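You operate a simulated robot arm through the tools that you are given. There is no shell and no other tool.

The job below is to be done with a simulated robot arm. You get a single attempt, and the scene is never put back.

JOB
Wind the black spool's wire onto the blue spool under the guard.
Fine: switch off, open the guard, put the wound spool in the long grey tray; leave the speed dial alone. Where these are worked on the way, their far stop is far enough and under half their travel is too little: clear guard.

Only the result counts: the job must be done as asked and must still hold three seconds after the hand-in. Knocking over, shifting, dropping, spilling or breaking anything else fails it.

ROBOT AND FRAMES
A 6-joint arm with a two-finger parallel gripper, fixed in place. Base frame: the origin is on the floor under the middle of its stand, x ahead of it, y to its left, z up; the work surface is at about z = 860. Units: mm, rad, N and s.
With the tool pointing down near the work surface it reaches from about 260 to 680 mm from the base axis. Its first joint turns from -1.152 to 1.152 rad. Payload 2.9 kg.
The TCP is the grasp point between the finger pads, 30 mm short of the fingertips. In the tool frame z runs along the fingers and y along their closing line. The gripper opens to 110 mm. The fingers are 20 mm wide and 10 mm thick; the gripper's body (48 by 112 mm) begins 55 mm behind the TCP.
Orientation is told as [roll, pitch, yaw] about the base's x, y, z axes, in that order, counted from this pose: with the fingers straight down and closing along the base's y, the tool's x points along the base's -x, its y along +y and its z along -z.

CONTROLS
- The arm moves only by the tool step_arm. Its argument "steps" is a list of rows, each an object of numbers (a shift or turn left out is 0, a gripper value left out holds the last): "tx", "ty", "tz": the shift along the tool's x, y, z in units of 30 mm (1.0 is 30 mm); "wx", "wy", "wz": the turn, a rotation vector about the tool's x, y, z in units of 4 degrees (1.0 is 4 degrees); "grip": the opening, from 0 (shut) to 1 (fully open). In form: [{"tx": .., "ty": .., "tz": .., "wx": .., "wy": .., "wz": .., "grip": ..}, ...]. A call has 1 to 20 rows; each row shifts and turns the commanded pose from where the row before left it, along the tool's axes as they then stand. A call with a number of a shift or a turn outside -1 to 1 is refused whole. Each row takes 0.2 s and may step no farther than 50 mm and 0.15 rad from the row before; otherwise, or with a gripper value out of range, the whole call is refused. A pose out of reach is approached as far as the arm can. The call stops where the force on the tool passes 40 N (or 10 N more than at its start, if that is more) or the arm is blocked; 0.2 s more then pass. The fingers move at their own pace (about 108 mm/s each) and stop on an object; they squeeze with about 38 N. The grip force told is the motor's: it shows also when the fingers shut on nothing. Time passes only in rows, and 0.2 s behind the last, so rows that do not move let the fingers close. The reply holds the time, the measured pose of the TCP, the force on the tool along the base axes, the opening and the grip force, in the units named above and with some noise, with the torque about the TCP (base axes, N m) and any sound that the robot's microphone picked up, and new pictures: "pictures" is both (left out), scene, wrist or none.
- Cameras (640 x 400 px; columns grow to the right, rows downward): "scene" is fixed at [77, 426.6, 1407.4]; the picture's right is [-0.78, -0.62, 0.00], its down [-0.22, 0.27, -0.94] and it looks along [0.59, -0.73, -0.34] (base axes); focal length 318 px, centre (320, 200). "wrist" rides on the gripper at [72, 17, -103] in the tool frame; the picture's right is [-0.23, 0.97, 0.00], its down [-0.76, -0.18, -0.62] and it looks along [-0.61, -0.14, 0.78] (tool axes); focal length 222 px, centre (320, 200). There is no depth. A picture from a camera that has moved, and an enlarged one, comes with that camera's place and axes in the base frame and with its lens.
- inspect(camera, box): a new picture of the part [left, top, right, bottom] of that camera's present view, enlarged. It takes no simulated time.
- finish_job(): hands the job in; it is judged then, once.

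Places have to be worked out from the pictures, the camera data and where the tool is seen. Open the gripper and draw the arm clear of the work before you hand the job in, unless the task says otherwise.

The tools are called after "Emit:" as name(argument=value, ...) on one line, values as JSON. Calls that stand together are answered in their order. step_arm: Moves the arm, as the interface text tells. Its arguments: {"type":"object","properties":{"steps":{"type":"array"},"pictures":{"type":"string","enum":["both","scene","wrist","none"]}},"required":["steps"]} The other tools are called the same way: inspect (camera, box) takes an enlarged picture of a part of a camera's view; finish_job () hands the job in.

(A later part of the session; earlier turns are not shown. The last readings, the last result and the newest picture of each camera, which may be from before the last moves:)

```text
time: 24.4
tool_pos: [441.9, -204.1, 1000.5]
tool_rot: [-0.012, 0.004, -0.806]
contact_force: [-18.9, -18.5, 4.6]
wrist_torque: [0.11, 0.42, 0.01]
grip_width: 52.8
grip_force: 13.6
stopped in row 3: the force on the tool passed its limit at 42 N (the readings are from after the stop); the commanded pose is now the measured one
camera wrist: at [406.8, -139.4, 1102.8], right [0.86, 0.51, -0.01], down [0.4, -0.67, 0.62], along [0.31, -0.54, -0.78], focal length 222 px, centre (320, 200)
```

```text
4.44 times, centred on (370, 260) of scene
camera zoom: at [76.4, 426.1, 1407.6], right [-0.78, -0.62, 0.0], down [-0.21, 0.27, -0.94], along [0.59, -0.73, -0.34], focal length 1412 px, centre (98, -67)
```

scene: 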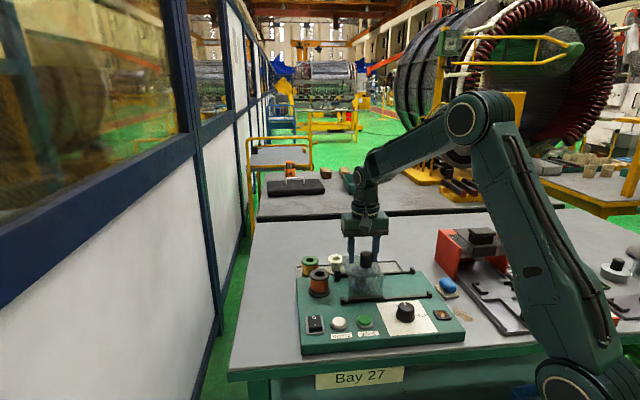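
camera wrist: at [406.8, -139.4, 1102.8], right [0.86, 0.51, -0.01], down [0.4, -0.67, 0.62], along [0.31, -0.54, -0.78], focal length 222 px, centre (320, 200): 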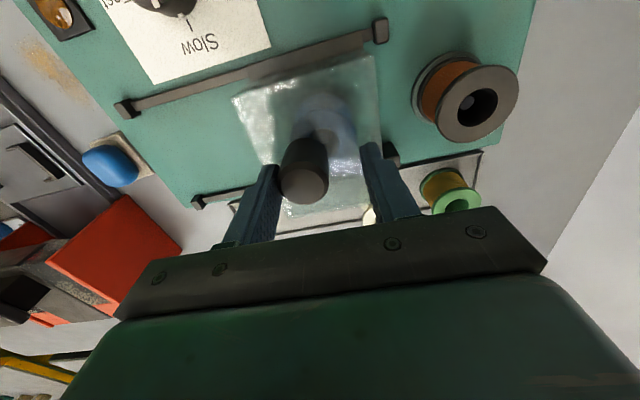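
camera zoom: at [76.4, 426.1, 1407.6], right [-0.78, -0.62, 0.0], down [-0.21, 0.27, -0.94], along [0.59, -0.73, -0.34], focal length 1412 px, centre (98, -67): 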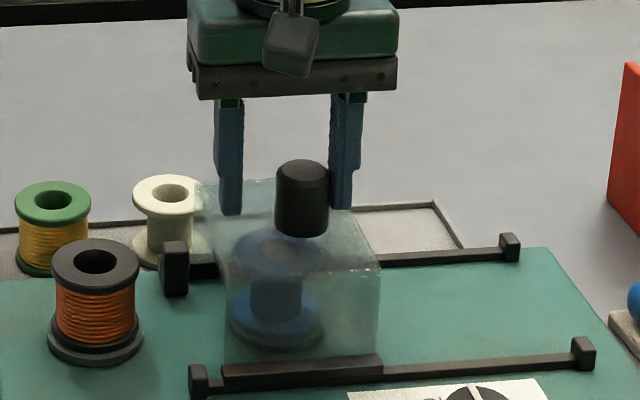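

The guard didn't move further at 42 N, so this looks like the stop. I zoom in on the shoes and posts to confirm.

Emit:
inspect(camera="scene", box=[335, 255, 385, 305])

Emit:
inspect(camera="wrist", box=[220, 20, 420, 220])

```text
8.00 times, centred on (360, 280) of scene
camera zoom: at [76.4, 426.1, 1407.6], right [-0.78, -0.62, 0.0], down [-0.21, 0.27, -0.94], along [0.59, -0.73, -0.34], focal length 2541 px, centre (0, -440)
```

zoom: 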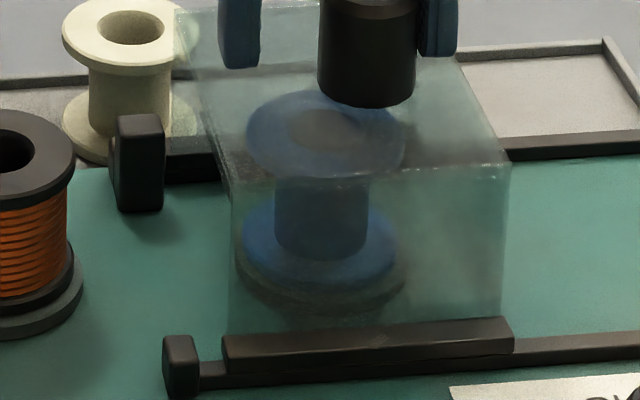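

```text
2.00 times, centred on (320, 120) of wrist
camera zoom: at [406.8, -139.4, 1102.8], right [0.86, 0.51, -0.01], down [0.4, -0.67, 0.62], along [0.31, -0.54, -0.78], focal length 444 px, centre (320, 360)
```

zoom: 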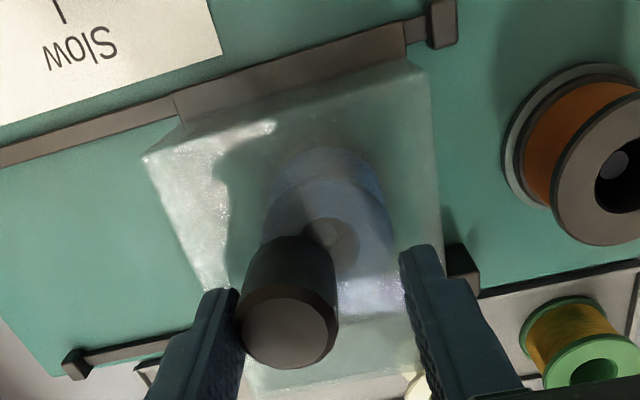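

The taller back post is touched by the guard's back shoe, so the guard is fully closed over the spool. I open the fingers and lift straight off the knob.

Emit:
step_arm(steps=[{"grip": 0.62}, {}, {"tz": -0.5}, {"tz": -0.8}, {"tz": -0.8}, {}], pictures="scene")

Emit:
inspect(camera="scene", box=[300, 225, 440, 345])

```text
time: 25.9
tool_pos: [445.4, -200.2, 1063.3]
tool_rot: [-0.009, 0.001, -0.798]
contact_force: [-0.1, -0.3, 0.6]
wrist_torque: [0.02, 0.01, 0.0]
grip_width: 68.2
grip_force: 0.1
```

scene: 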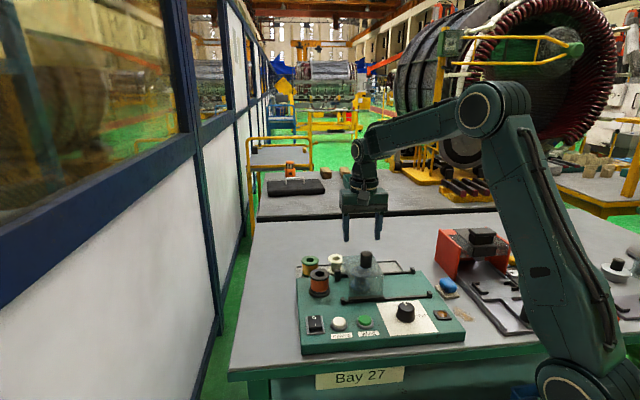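

```text
3.33 times, centred on (370, 285) of scene
camera zoom: at [77.0, 426.6, 1407.4], right [-0.78, -0.62, 0.0], down [-0.22, 0.27, -0.94], along [0.59, -0.73, -0.34], focal length 1059 px, centre (153, -83)
```

zoom: 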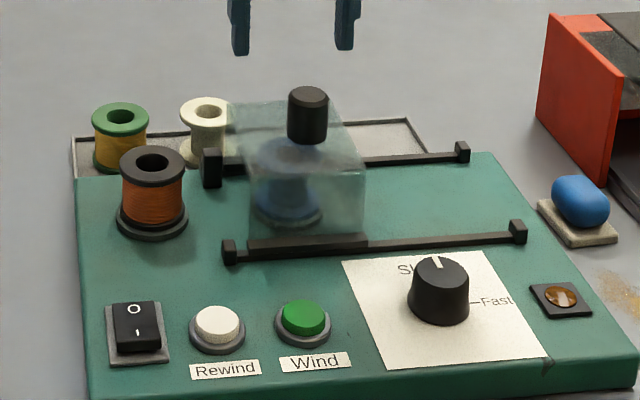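

Next I switch on: the rocker sits near e1≈305, e2≈336 (about (453,-22)). I straighten the small yaw drift, shut the fingers and move above the rocker to measure it with the wrist camera.

Emit:
step_arm(steps=[{"wz": -0.186, "wx": -0.09, "wy": 0.09, "grip": 0}, {"tx": 0.8, "ty": 0.87}, {"tx": 0.8, "ty": 0.87}, {"tx": 0.8, "ty": 0.87}, {"tx": 0.8, "ty": 0.87}, {"tx": 0.8, "ty": 0.87, "tz": 0.5}, {"tz": 0.8}, {}])

Emit:
inspect(camera="wrist", box=[220, 40, 420, 200])

Emit:
inspect(camera="scene", box=[280, 245, 380, 345])

```text
time: 27.6
tool_pos: [453.1, -23.0, 1024.0]
tool_rot: [-0.002, 0.007, -0.784]
contact_force: [-0.3, 0.2, -0.2]
wrist_torque: [-0.02, -0.01, -0.02]
grip_width: 0.1
grip_force: 37.5
camera wrist: at [415.0, 39.9, 1127.4], right [0.85, 0.53, 0.0], down [0.42, -0.67, 0.62], along [0.32, -0.53, -0.79], focal length 222 px, centre (320, 200)
```

scene: 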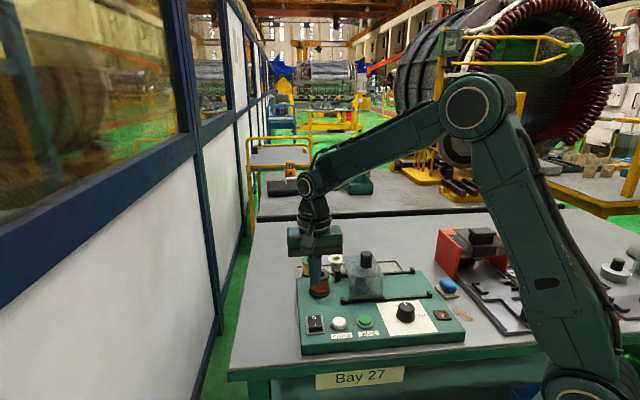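
wrist: 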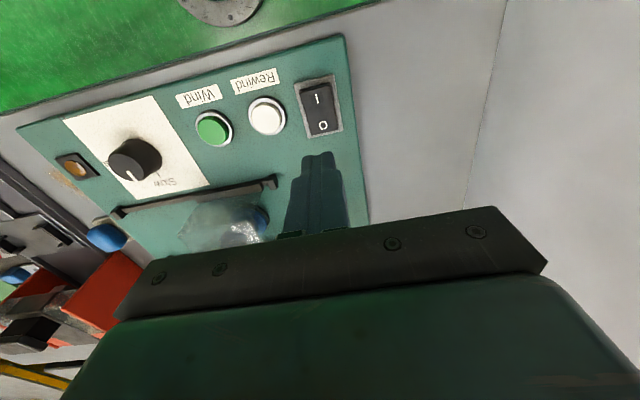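

```text
2.50 times, centred on (320, 120) of wrist
camera zoom: at [415.0, 39.9, 1127.4], right [0.85, 0.53, 0.0], down [0.42, -0.67, 0.62], along [0.32, -0.53, -0.79], focal length 555 px, centre (320, 400)
```

zoom: 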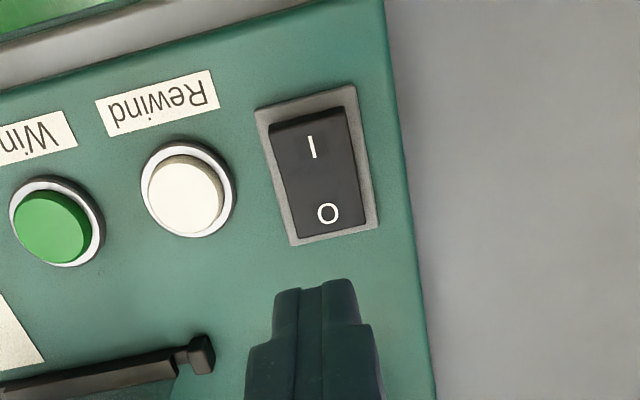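

```text
4.00 times, centred on (330, 295) of scene
camera zoom: at [77.0, 426.6, 1407.4], right [-0.78, -0.62, 0.0], down [-0.22, 0.27, -0.94], along [0.59, -0.73, -0.34], focal length 1270 px, centre (280, -180)
```

zoom: 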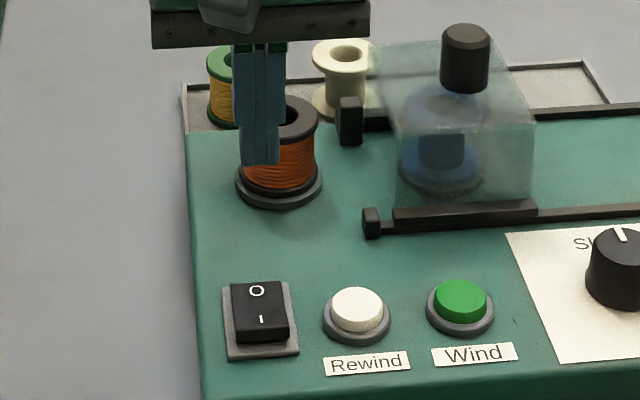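

From the two views the rocker's centre is near e1=306, e2=330 at z≈896. Its I end, now raised, is near e2≈315. I move the closed fingertips above the I end and lower to z≈950.

Emit:
step_arm(steps=[{"wx": -0.03, "wy": -0.1, "tx": 0.72, "ty": 0.07}, {"tz": 0.8}, {"tz": 0.8}, {"tz": 0.7}, {}], pictures="none")

Emit:
inspect(camera="wrist", box=[220, 60, 420, 220])

Emit:
inspect(camera="scene", box=[280, 260, 360, 340])

```text
time: 28.9
tool_pos: [439.8, -6.0, 955.0]
tool_rot: [0.0, 0.0, -0.786]
contact_force: [0.4, -0.1, 0.1]
wrist_torque: [0.02, -0.04, 0.0]
grip_width: 0.0
grip_force: 37.9
```

```text
2.50 times, centred on (320, 140) of wrist
camera zoom: at [401.0, 57.3, 1057.9], right [0.85, 0.53, 0.0], down [0.41, -0.66, 0.62], along [0.33, -0.53, -0.78], focal length 555 px, centre (320, 350)
```

zoom: 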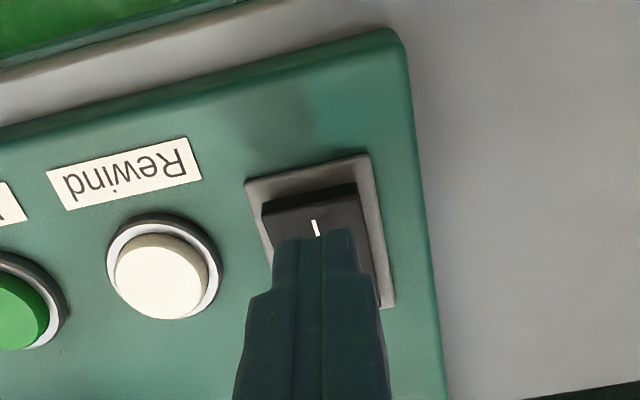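

```text
5.00 times, centred on (320, 300) of scene
camera zoom: at [77.0, 426.6, 1407.4], right [-0.78, -0.62, 0.0], down [-0.22, 0.27, -0.94], along [0.59, -0.73, -0.34], focal length 1588 px, centre (320, -300)
```

zoom: 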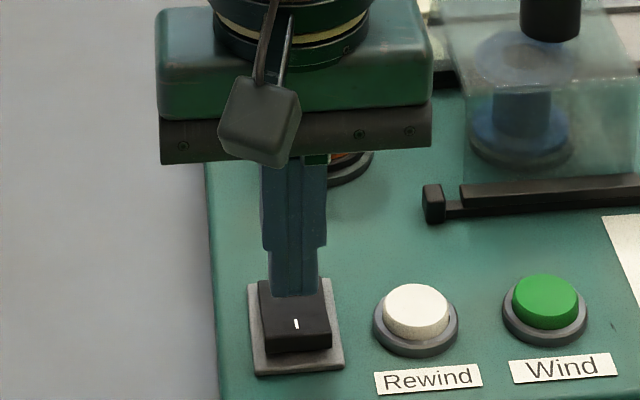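

The closed fingertips are aimed right at the I mark. I press down in small steps and watch the force and the sound.

Emit:
step_arm(steps=[{"tz": 0.2}, {"tz": 0.15}, {"tz": 0.12}, {"tz": 0.1}, {"tz": 0.1}, {}], pictures="none")

Emit:
inspect(camera="scene", box=[280, 260, 360, 340])

```text
time: 30.2
tool_pos: [438.9, -5.7, 935.1]
tool_rot: [0.0, 0.001, -0.785]
contact_force: [-0.8, 1.0, 2.1]
wrist_torque: [0.03, 0.07, 0.0]
grip_width: 0.3
grip_force: 37.7
```

```text
5.00 times, centred on (320, 300) of scene
camera zoom: at [77.0, 426.6, 1407.4], right [-0.78, -0.62, 0.0], down [-0.22, 0.27, -0.94], along [0.59, -0.73, -0.34], focal length 1588 px, centre (320, -300)
```

zoom: 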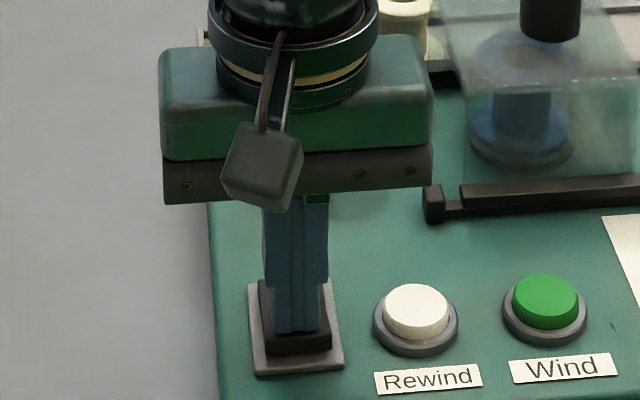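

Light contact has begun (2 N) with the tip at z≈905. I continue pressing down in small steps.

Emit:
step_arm(steps=[{"tz": 0.07}, {"tz": 0.07}, {"tz": 0.07}, {"tz": 0.07}, {}], pictures="none")

Emit:
inspect(camera="scene", box=[280, 260, 360, 340])

```text
time: 31.1
tool_pos: [440.3, -6.4, 931.3]
tool_rot: [0.004, -0.002, -0.786]
contact_force: [-3.2, -0.2, 6.5]
wrist_torque: [-0.04, 0.08, -0.06]
grip_width: 0.0
grip_force: 37.7
stopped in row 4: the force on the tool passed its limit at 46 N (the readings are from after the stop); the commanded pose is now the measured one
```

```text
5.00 times, centred on (320, 300) of scene
camera zoom: at [76.9, 426.6, 1407.4], right [-0.78, -0.62, 0.0], down [-0.22, 0.27, -0.94], along [0.59, -0.73, -0.34], focal length 1588 px, centre (320, -300)
```

zoom: 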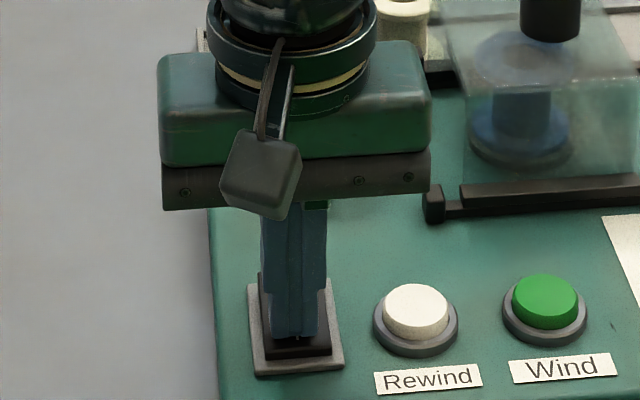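

The press bottomed out at 46 N. I rise and look at the rocker's state.

Emit:
step_arm(steps=[{"tz": -0.5}, {"tz": -0.8}, {"tz": -0.8}, {}], pictures="scene")

Emit:
inspect(camera="scene", box=[280, 270, 480, 360])

Emit:
inspect(camera="wrist", box=[220, 40, 420, 200])

```text
time: 32.1
tool_pos: [440.7, -5.3, 995.9]
tool_rot: [0.003, -0.001, -0.787]
contact_force: [0.6, 0.4, 0.2]
wrist_torque: [-0.06, 0.01, 0.01]
grip_width: 0.0
grip_force: 37.9
```

scene: 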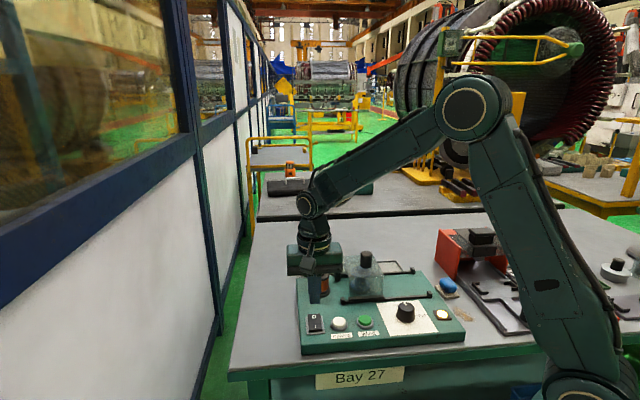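

```text
3.20 times, centred on (380, 315) of scene
camera zoom: at [77.0, 426.6, 1407.4], right [-0.78, -0.62, 0.0], down [-0.22, 0.27, -0.94], along [0.59, -0.73, -0.34], focal length 1016 px, centre (128, -168)
```

zoom: 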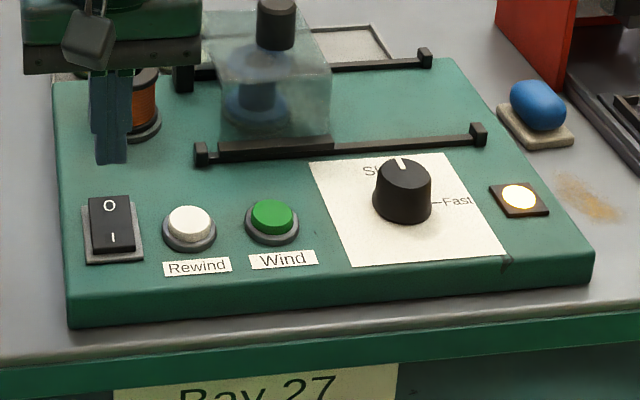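

```text
2.50 times, centred on (320, 120) of wrist
camera zoom: at [400.8, 57.3, 1097.8], right [0.85, 0.53, 0.0], down [0.41, -0.66, 0.62], along [0.33, -0.53, -0.78], focal length 555 px, centre (320, 400)
```

zoom: 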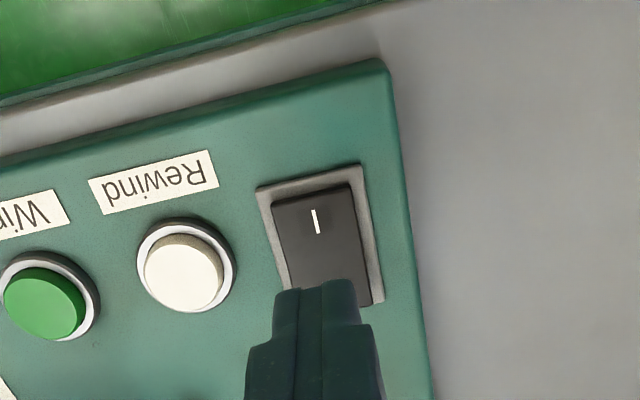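

The lamp is lit, so the switch is on. The green Wind button works out at about e1=193.5, e2=322, z≈904; I move above it at z≈955 and check alignment.

Emit:
step_arm(steps=[{"ty": -0.95, "tx": -0.05}, {"ty": -0.95, "tx": -0.05}, {"ty": -0.95, "tx": -0.06}, {"ty": -0.96, "tx": -0.06}, {"tz": 0.7}, {"tz": 0.65}, {}], pictures="none")

Emit:
inspect(camera="wrist", box=[220, 60, 420, 220])

Emit:
inspect(camera="scene", box=[310, 255, 410, 345])

```text
time: 33.7
tool_pos: [365.8, -92.1, 956.0]
tool_rot: [0.0, -0.001, -0.784]
contact_force: [-0.3, -0.1, 0.1]
wrist_torque: [-0.03, 0.03, 0.0]
grip_width: 0.1
grip_force: 37.9
```

```text
2.50 times, centred on (320, 140) of wrist
camera zoom: at [325.8, -29.1, 1056.8], right [0.85, 0.53, 0.0], down [0.41, -0.66, 0.62], along [0.33, -0.53, -0.78], focal length 555 px, centre (320, 350)
```

zoom: 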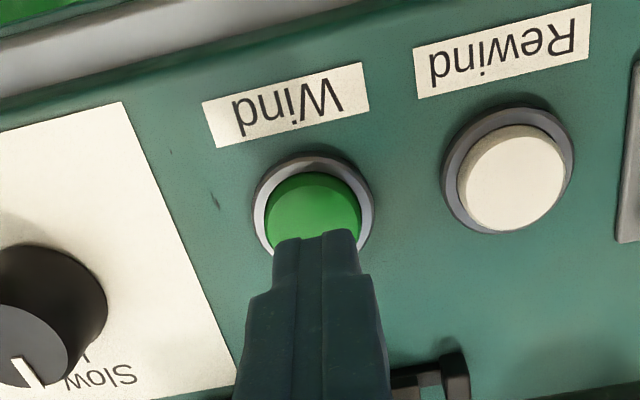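

```text
4.44 times, centred on (360, 300) of scene
camera zoom: at [77.0, 426.6, 1407.4], right [-0.78, -0.62, 0.0], down [-0.22, 0.27, -0.94], along [0.59, -0.73, -0.34], focal length 1412 px, centre (142, -244)
```

zoom: 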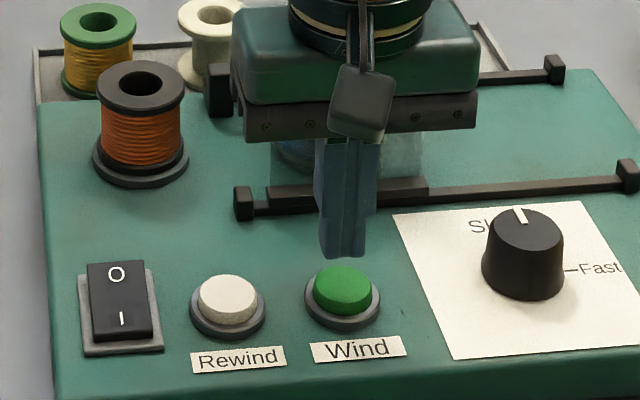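

The tips are about 2 mm off the button's centre. I correct that and press down gently.

Emit:
step_arm(steps=[{"tx": 0.06, "ty": -0.06, "tz": 0.3}, {"tz": 0.25}, {"tz": 0.12}, {"tz": 0.07}, {"tz": 0.07}, {"tz": 0.07}, {}], pictures="scene")

Emit:
inspect(camera="scene", box=[310, 255, 410, 345])

```text
time: 35.3
tool_pos: [361.8, -92.2, 927.1]
tool_rot: [0.002, -0.002, -0.785]
contact_force: [-1.2, 0.2, 11.1]
wrist_torque: [0.01, 0.07, 0.02]
grip_width: 0.0
grip_force: 37.8
heard: click
```

scene: 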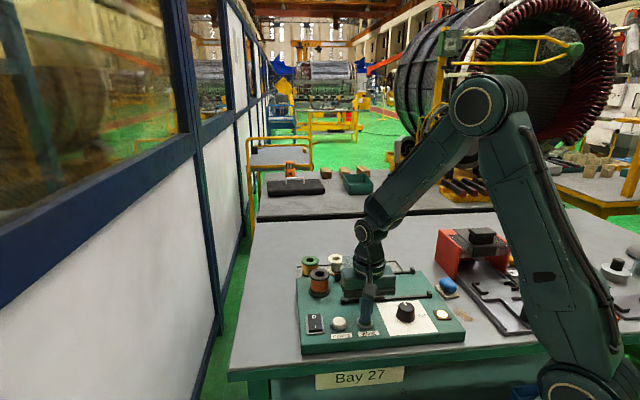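

```text
4.44 times, centred on (360, 300) of scene
camera zoom: at [76.9, 426.6, 1407.4], right [-0.78, -0.62, 0.0], down [-0.22, 0.27, -0.94], along [0.59, -0.73, -0.34], focal length 1412 px, centre (142, -244)
```

zoom: 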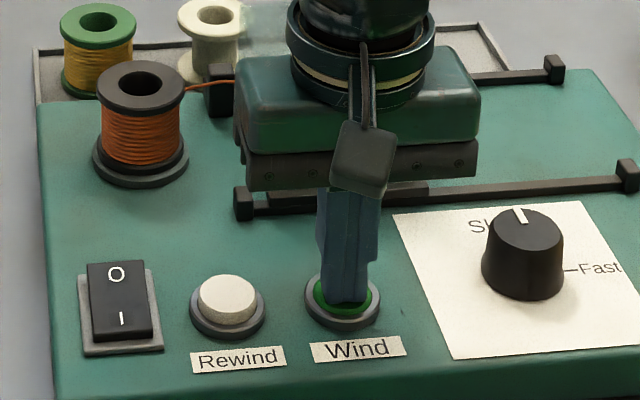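

A click, and a wire now runs from the black spool toward the spindle, so winding has begun. I release the button and rise to watch whether it goes on by itself.

Emit:
step_arm(steps=[{"tz": -0.4}, {"tz": -0.8}, {"tz": -0.8}, {"tx": 0.9}, {"tx": 0.9}, {"tx": 0.9}, {}], pictures="scene")

Emit:
inspect(camera="scene", box=[290, 225, 470, 345])

```text
time: 36.9
tool_pos: [303.4, -34.4, 986.6]
tool_rot: [0.0, -0.002, -0.785]
contact_force: [-0.1, -0.5, 0.4]
wrist_torque: [0.02, 0.02, -0.01]
grip_width: 0.0
grip_force: 37.7
```

scene: 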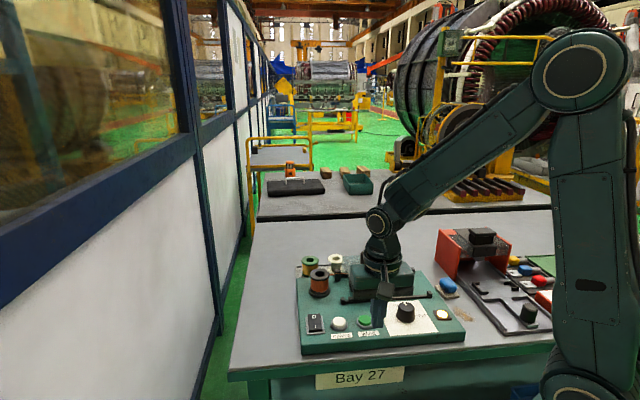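

```text
3.33 times, centred on (380, 285) of scene
camera zoom: at [77.0, 426.6, 1407.4], right [-0.78, -0.62, 0.0], down [-0.22, 0.27, -0.94], along [0.59, -0.73, -0.34], focal length 1059 px, centre (120, -83)
```

zoom: 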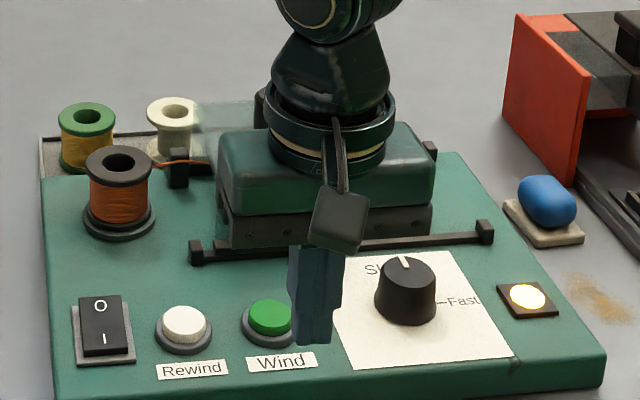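

Winding goes on by itself after release. I move over beside the switch, clear of the view, and wait while watching the wire.

Emit:
step_arm(steps=[{"tz": -0.6}, {"tz": -0.6}, {"tx": -0.7, "ty": 0.78}, {"tx": -0.7, "ty": 0.78}, {"tx": -0.7, "ty": 0.78}, {"tx": -0.7, "ty": 0.78}, {"tx": -0.7, "ty": 0.76}, {}], pictures="scene")

Emit:
inspect(camera="scene", box=[290, 225, 410, 315])

```text
time: 38.7
tool_pos: [461.1, -25.8, 1024.4]
tool_rot: [0.002, -0.002, -0.786]
contact_force: [-0.3, 0.0, 0.0]
wrist_torque: [-0.01, -0.05, -0.01]
grip_width: 0.2
grip_force: 37.6
```

scene: 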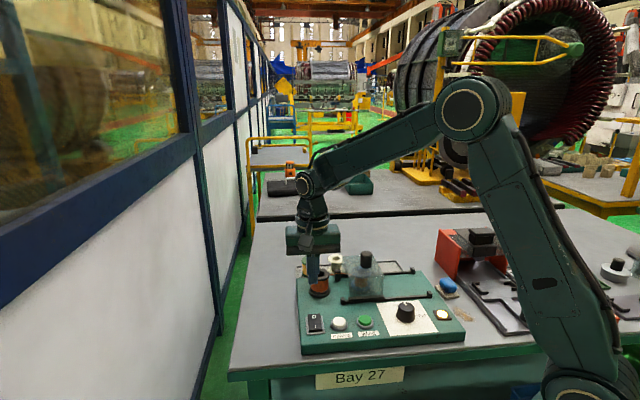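

```text
4.44 times, centred on (350, 270) of scene
camera zoom: at [77.1, 426.6, 1407.4], right [-0.78, -0.62, 0.0], down [-0.22, 0.27, -0.94], along [0.59, -0.73, -0.34], focal length 1412 px, centre (187, -111)
```

zoom: 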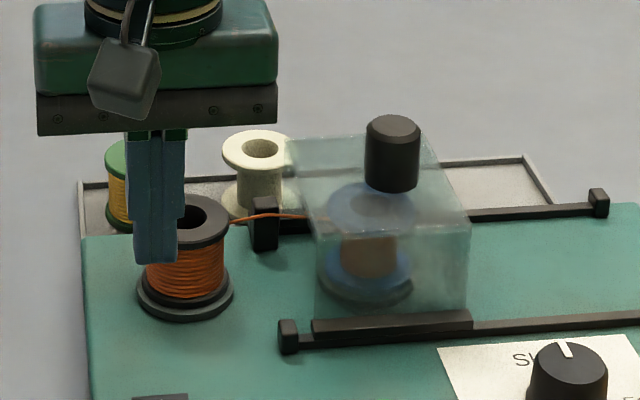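

Copper is building up on the blue spool under the guard. I wait some seconds in place.

Emit:
step_arm(steps=[{}, {}, {}, {}, {}, {}, {}, {}, {}, {}, {}, {}, {}, {}, {}], pictures="none")

Emit:
inspect(camera="scene", box=[290, 225, 410, 315])

```text
time: 41.9
tool_pos: [460.8, -27.0, 1022.6]
tool_rot: [0.002, -0.002, -0.785]
contact_force: [0.2, 0.0, 0.2]
wrist_torque: [0.03, -0.02, -0.01]
grip_width: 0.0
grip_force: 37.6
```

```text
4.44 times, centred on (350, 270) of scene
camera zoom: at [77.0, 426.6, 1407.4], right [-0.78, -0.62, 0.0], down [-0.22, 0.27, -0.94], along [0.59, -0.73, -0.34], focal length 1412 px, centre (187, -111)
```

zoom: 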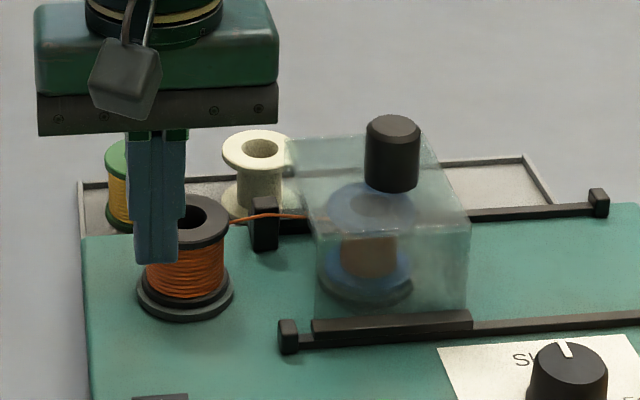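

The change is hard to see, so I zoom in tighter on both spools and the lamp to compare over time.

Emit:
inspect(camera="scene", box=[315, 255, 395, 305])

Emit:
step_arm(steps=[{}, {}, {}, {}, {}, {}, {}, {}, {}, {}, {}, {}, {}, {}, {}, {}, {}, {}, {}, {}], pictures="scene")

Emit:
inspect(camera="scene", box=[315, 255, 395, 305])

```text
8.00 times, centred on (355, 280) of scene
camera zoom: at [77.0, 426.6, 1407.4], right [-0.78, -0.62, 0.0], down [-0.22, 0.27, -0.94], along [0.59, -0.73, -0.34], focal length 2541 px, centre (40, -440)
```

zoom: 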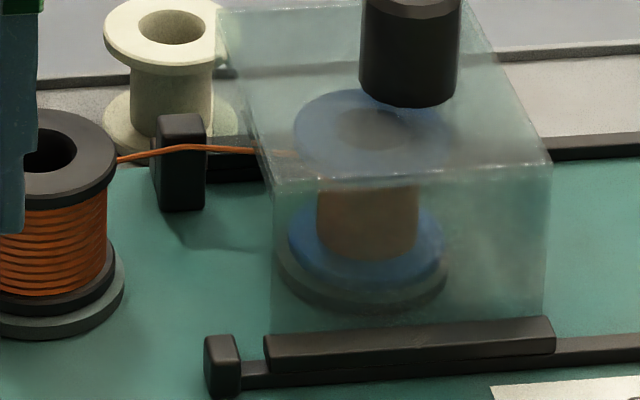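

```text
time: 46.1
tool_pos: [460.1, -27.0, 1023.9]
tool_rot: [0.002, -0.001, -0.787]
contact_force: [-0.5, 0.7, -0.8]
wrist_torque: [-0.01, 0.01, 0.01]
grip_width: 0.0
grip_force: 37.8
```

scene: 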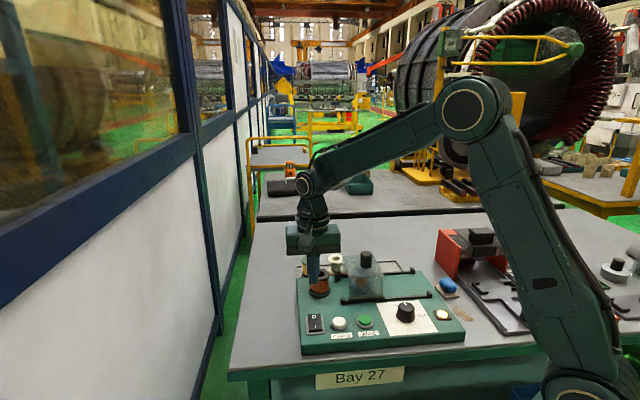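

```text
8.00 times, centred on (355, 280) of scene
camera zoom: at [77.0, 426.6, 1407.4], right [-0.78, -0.62, 0.0], down [-0.22, 0.27, -0.94], along [0.59, -0.73, -0.34], focal length 2541 px, centre (40, -440)
```

zoom: 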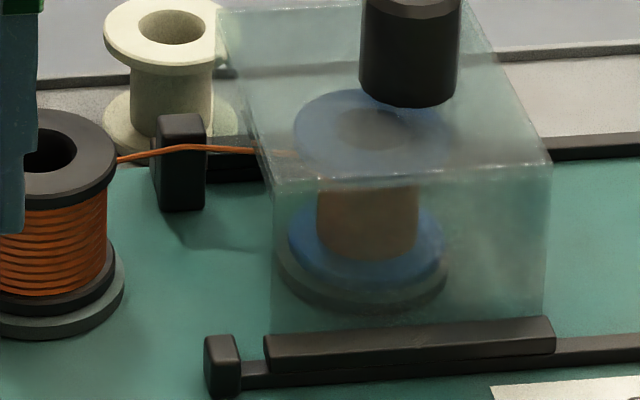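

No clear change over 4 s, so I zoom hard onto the black spool's coil and the blue one to compare precisely across a wait.

Emit:
inspect(camera="scene", box=[308, 265, 338, 300])

Emit:
inspect(camera="scene", box=[345, 262, 385, 297])

Emit:
step_arm(steps=[{}, {}, {}, {}, {}, {}, {}, {}, {}, {}, {}, {}, {}, {}, {}, {}, {}, {}, {}, {}], pictures="none")

Emit:
inspect(camera="scene", box=[308, 265, 338, 300])

Emit:
inspect(camera="scene", box=[345, 262, 385, 297])

```text
11.43 times, centred on (323, 282) of scene
camera zoom: at [77.0, 426.6, 1407.4], right [-0.78, -0.62, 0.0], down [-0.22, 0.27, -0.94], along [0.59, -0.73, -0.34], focal length 3630 px, centre (286, -743)
```

zoom: 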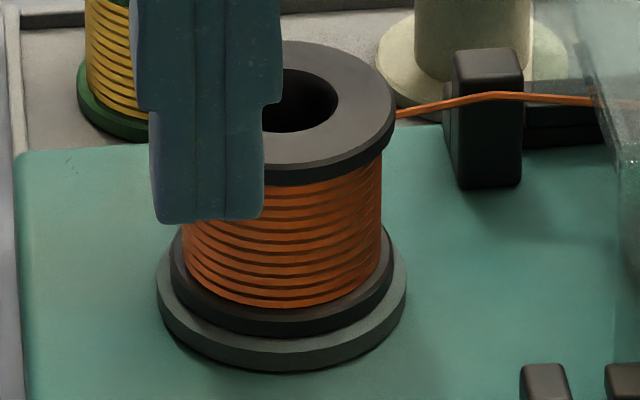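

```text
11.43 times, centred on (365, 280) of scene
camera zoom: at [77.0, 426.6, 1407.4], right [-0.78, -0.62, 0.0], down [-0.22, 0.27, -0.94], along [0.59, -0.73, -0.34], focal length 3630 px, centre (-194, -709)
```

zoom: 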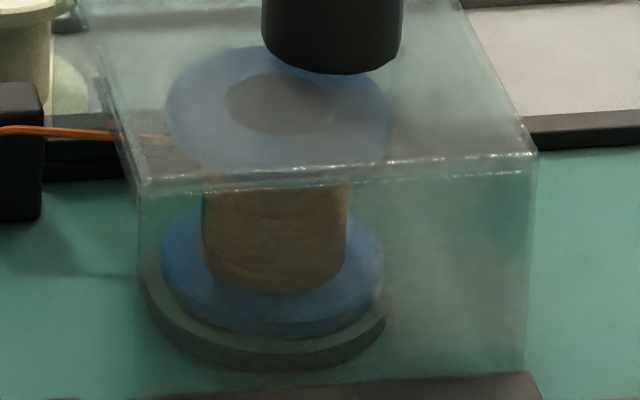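

```text
time: 50.3
tool_pos: [459.8, -26.9, 1024.1]
tool_rot: [0.001, -0.002, -0.784]
contact_force: [-0.3, -1.1, -0.1]
wrist_torque: [0.01, 0.02, -0.02]
grip_width: 0.0
grip_force: 37.5
```

```text
11.43 times, centred on (323, 282) of scene
camera zoom: at [77.0, 426.6, 1407.4], right [-0.78, -0.62, 0.0], down [-0.22, 0.27, -0.94], along [0.59, -0.73, -0.34], focal length 3630 px, centre (286, -743)
```

zoom: 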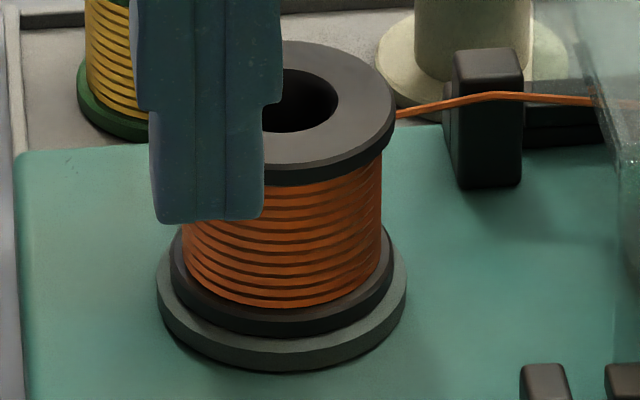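

```text
11.43 times, centred on (365, 280) of scene
camera zoom: at [77.0, 426.6, 1407.4], right [-0.78, -0.62, 0.0], down [-0.22, 0.27, -0.94], along [0.59, -0.73, -0.34], focal length 3630 px, centre (-194, -709)
```

zoom: 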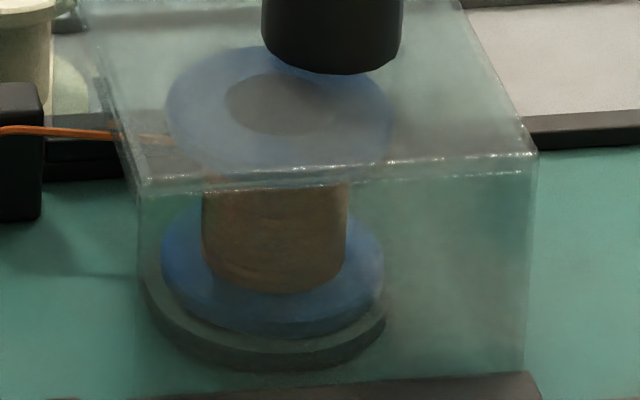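

Nothing has changed in 8 s, so the wire only winds while Wind is held down; so far it has wound just a little. I go back over the Wind button to press and hold it.

Emit:
step_arm(steps=[{"tx": 0.19, "ty": -0.96}, {"tx": 0.19, "ty": -0.96}, {"tx": 0.19, "ty": -0.96}, {"tx": 0.2, "ty": -0.97}, {"tz": 0.8}, {"tz": 0.8}, {"tz": 0.7}, {}], pictures="none")

Emit:
inspect(camera="wrist", box=[220, 60, 420, 220])

```text
time: 52.1
tool_pos: [362.3, -92.0, 954.6]
tool_rot: [0.0, -0.002, -0.786]
contact_force: [-0.2, 0.3, -0.4]
wrist_torque: [0.01, -0.02, 0.0]
grip_width: 0.0
grip_force: 37.6
```

```text
2.50 times, centred on (320, 140) of wrist
camera zoom: at [323.7, -28.7, 1057.3], right [0.85, 0.53, 0.0], down [0.41, -0.66, 0.62], along [0.33, -0.53, -0.78], focal length 555 px, centre (320, 350)
```

zoom: 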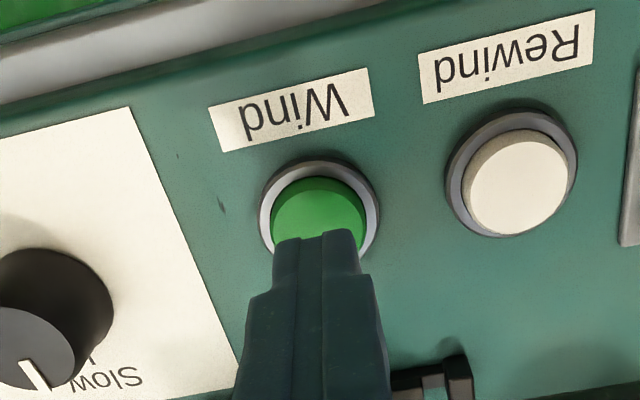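

The tips are centred over the button. I press to the same depth as before and hold for about 2 s to compare the wire.

Emit:
step_arm(steps=[{"tz": 0.3}, {"tz": 0.3}, {"tz": 0.12}, {"tz": 0.07}, {"tz": 0.07}, {"tz": 0.03}, {}, {}, {}, {}, {}, {}, {}, {}, {}, {}], pictures="scene")

Emit:
inspect(camera="scene", box=[300, 262, 380, 312])

Emit:
inspect(camera="wrist", box=[240, 120, 640, 320])

```text
time: 55.5
tool_pos: [363.2, -92.5, 928.9]
tool_rot: [0.0, -0.003, -0.784]
contact_force: [1.7, -3.0, 10.7]
wrist_torque: [-0.09, -0.04, 0.01]
grip_width: 0.1
grip_force: 37.9
heard: click
```

scene: 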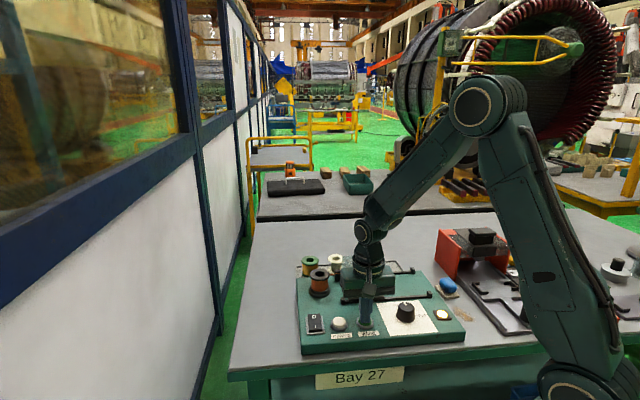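

```text
8.00 times, centred on (340, 287) of scene
camera zoom: at [77.0, 426.5, 1407.4], right [-0.78, -0.62, 0.0], down [-0.22, 0.27, -0.94], along [0.59, -0.73, -0.34], focal length 2541 px, centre (160, -496)
```

zoom: 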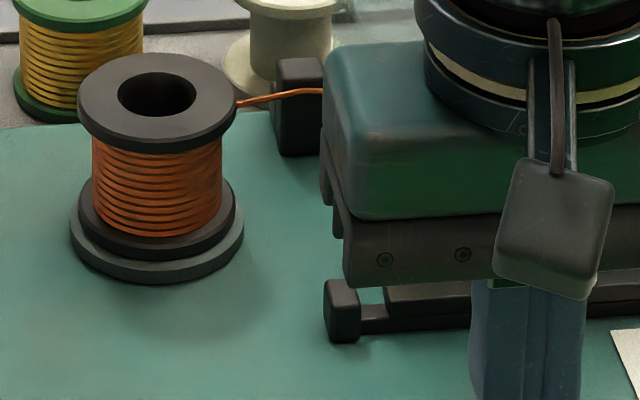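

```text
1.60 times, centred on (440, 220) of wrist
camera zoom: at [324.0, -28.6, 1030.9], right [0.85, 0.53, 0.0], down [0.41, -0.66, 0.62], along [0.33, -0.53, -0.78], focal length 355 px, centre (128, 168)
```

zoom: 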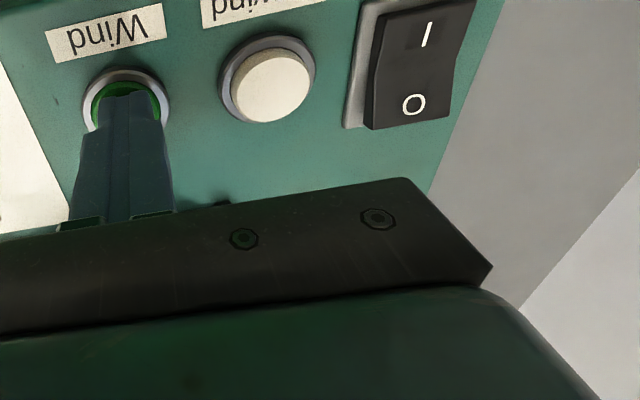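

Held down, it winds: the black coil shrank from about 46 to 43 mm. I keep holding.

Emit:
step_arm(steps=[{}, {}, {}, {}, {}, {}, {}, {}, {}, {}, {}, {}, {}, {}, {}], pictures="none")

Emit:
inspect(camera="scene", box=[300, 262, 380, 312])

```text
time: 58.7
tool_pos: [362.8, -91.5, 928.0]
tool_rot: [0.002, -0.001, -0.784]
contact_force: [1.7, -0.4, 10.0]
wrist_torque: [0.01, -0.04, 0.03]
grip_width: 0.0
grip_force: 38.1
```

```text
8.00 times, centred on (340, 287) of scene
camera zoom: at [77.0, 426.6, 1407.4], right [-0.78, -0.62, 0.0], down [-0.22, 0.27, -0.94], along [0.59, -0.73, -0.34], focal length 2541 px, centre (160, -496)
```

zoom: 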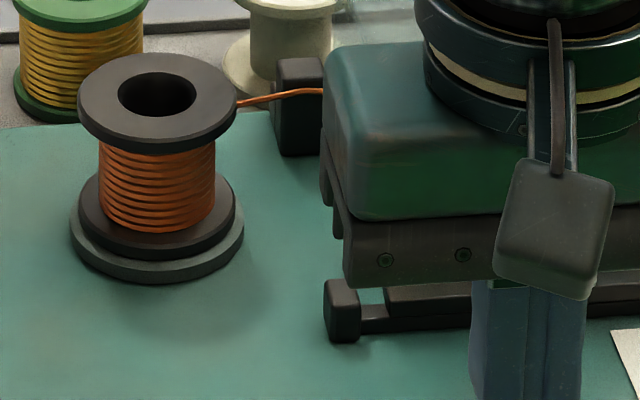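

The coil is down to about 38 mm and still unwinding. I hold on.

Emit:
step_arm(steps=[{}, {}, {}, {}, {}, {}, {}, {}, {}, {}, {}, {}, {}, {}, {}, {}], pictures="none")

Emit:
inspect(camera="scene", box=[300, 262, 380, 312])

```text
time: 62.1
tool_pos: [363.3, -91.4, 928.3]
tool_rot: [0.001, -0.002, -0.786]
contact_force: [0.1, 0.3, 9.7]
wrist_torque: [-0.02, 0.05, 0.01]
grip_width: 0.0
grip_force: 38.0
```

```text
8.00 times, centred on (340, 287) of scene
camera zoom: at [76.9, 426.6, 1407.4], right [-0.78, -0.62, 0.0], down [-0.22, 0.27, -0.94], along [0.59, -0.73, -0.34], focal length 2541 px, centre (160, -496)
```

zoom: 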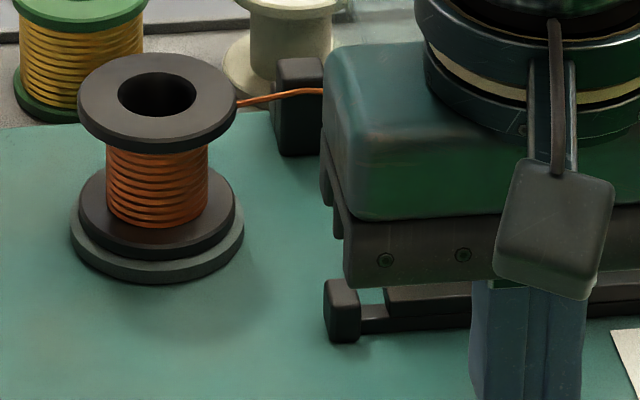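

The coil is now about 33 mm, nearly at the core. I keep holding until it runs out.

Emit:
step_arm(steps=[{}, {}, {}, {}, {}, {}, {}, {}, {}, {}], pictures="none")

Emit:
inspect(camera="scene", box=[300, 262, 380, 312])

```text
time: 64.3
tool_pos: [361.4, -92.6, 926.9]
tool_rot: [0.0, -0.002, -0.786]
contact_force: [-0.8, -0.3, 9.4]
wrist_torque: [0.04, 0.01, 0.0]
grip_width: 0.1
grip_force: 38.1
```

```text
8.00 times, centred on (340, 287) of scene
camera zoom: at [76.9, 426.6, 1407.4], right [-0.78, -0.62, 0.0], down [-0.22, 0.27, -0.94], along [0.59, -0.73, -0.34], focal length 2541 px, centre (160, -496)
```

zoom: 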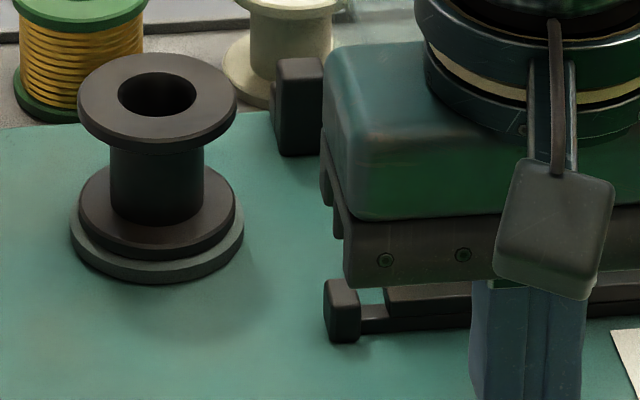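

The black spool is bare and the strand is gone, so all the wire is on the blue spool. I release the button and move above the O end of the rocker to switch off.

Emit:
step_arm(steps=[{"tz": -0.4}, {"tz": -0.8}, {"tz": -0.8}, {"tx": -0.19, "ty": 0.96}, {"tx": -0.19, "ty": 0.96}, {"tx": -0.2, "ty": 0.96}, {"tx": -0.2, "ty": 0.96}, {}], pictures="scene")

Emit:
inspect(camera="wrist", box=[220, 40, 420, 200])

Emit:
inspect(camera="scene", box=[290, 235, 410, 345])

```text
time: 66.1
tool_pos: [461.4, -26.3, 987.9]
tool_rot: [0.003, -0.003, -0.784]
contact_force: [-0.2, -0.5, -0.4]
wrist_torque: [0.02, 0.0, -0.02]
grip_width: 0.0
grip_force: 38.0
```

scene: 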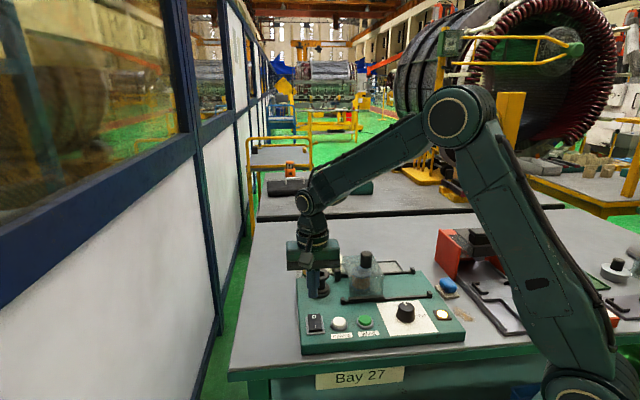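

```text
2.50 times, centred on (320, 120) of wrist
camera zoom: at [422.2, 37.1, 1091.1], right [0.85, 0.53, 0.0], down [0.41, -0.66, 0.62], along [0.33, -0.53, -0.78], focal length 555 px, centre (320, 400)
```

zoom: 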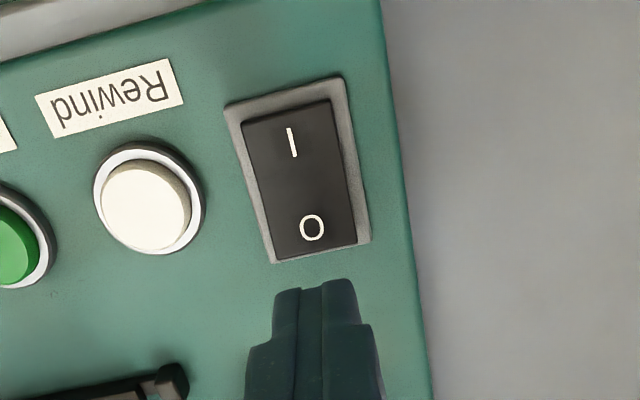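

```text
3.64 times, centred on (350, 290) of scene
camera zoom: at [77.0, 426.6, 1407.4], right [-0.78, -0.62, 0.0], down [-0.22, 0.27, -0.94], along [0.59, -0.73, -0.34], focal length 1155 px, centre (211, -127)
```

zoom: 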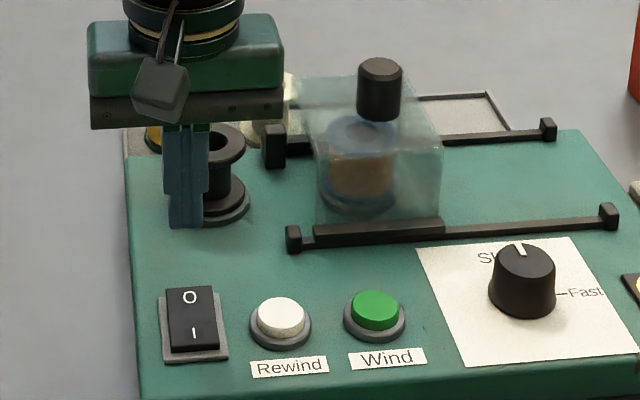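

The TCP is above the O mark, about 3 mm to the right of it. I shift slightly and press down on O.

Emit:
step_arm(steps=[{"tx": -0.05, "ty": -0.07, "tz": 0.6}, {"tz": 0.6}, {"tz": 0.4}, {"tz": 0.15}, {"tz": 0.1}, {"tz": 0.07}, {"tz": 0.07}, {}], pictures="none")

```text
time: 67.9
tool_pos: [460.7, -30.2, 931.2]
tool_rot: [0.005, -0.004, -0.786]
contact_force: [-0.8, 0.5, 4.9]
wrist_torque: [0.0, 0.08, 0.01]
grip_width: 0.0
grip_force: 37.6
stopped in row 8: the force on the tool passed its limit at 42 N (the readings are from after the stop); the commanded pose is now the measured one
```

The press bottomed out again at about the same depth. I rise and check the rocker and the lamp.

Emit:
step_arm(steps=[{"tz": -0.4}, {"tz": -0.8}, {"tz": -0.9}, {"tz": -0.9}, {}], pictures="scene")

Emit:
inspect(camera="scene", box=[290, 235, 470, 345])

Emit:
inspect(camera="wrist", box=[120, 40, 420, 200])

```text
time: 69.1
tool_pos: [460.4, -31.6, 1020.9]
tool_rot: [0.003, -0.005, -0.785]
contact_force: [-1.4, 0.3, 0.1]
wrist_torque: [-0.01, 0.0, 0.0]
grip_width: 0.0
grip_force: 37.3
```

scene: 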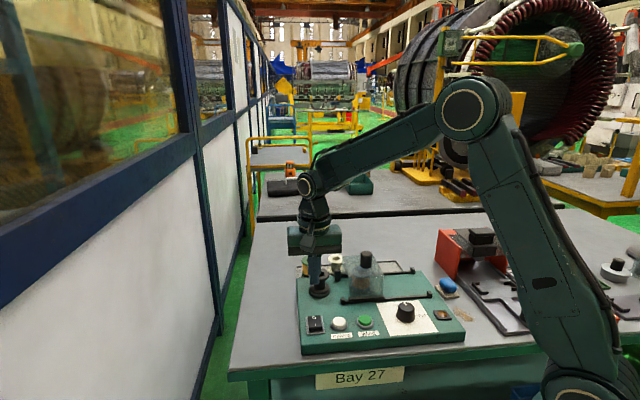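

```text
3.56 times, centred on (380, 290) of scene
camera zoom: at [77.0, 426.6, 1407.4], right [-0.78, -0.62, 0.0], down [-0.22, 0.27, -0.94], along [0.59, -0.73, -0.34], focal length 1129 px, centre (107, -120)
```

zoom: 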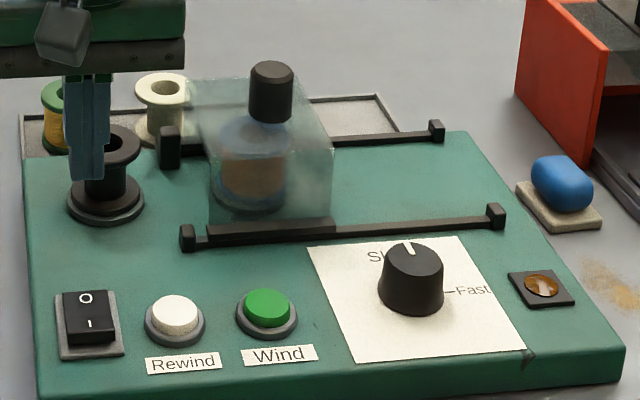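

```text
2.13 times, centred on (270, 120) of wrist
camera zoom: at [421.0, 32.6, 1123.8], right [0.85, 0.53, 0.01], down [0.41, -0.66, 0.63], along [0.33, -0.53, -0.78], focal length 474 px, centre (427, 371)
```

zoom: 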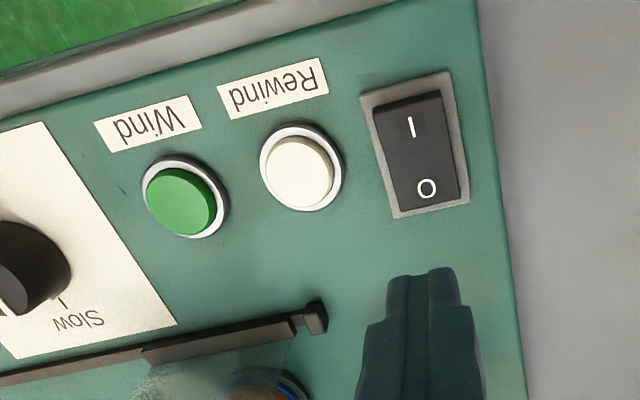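

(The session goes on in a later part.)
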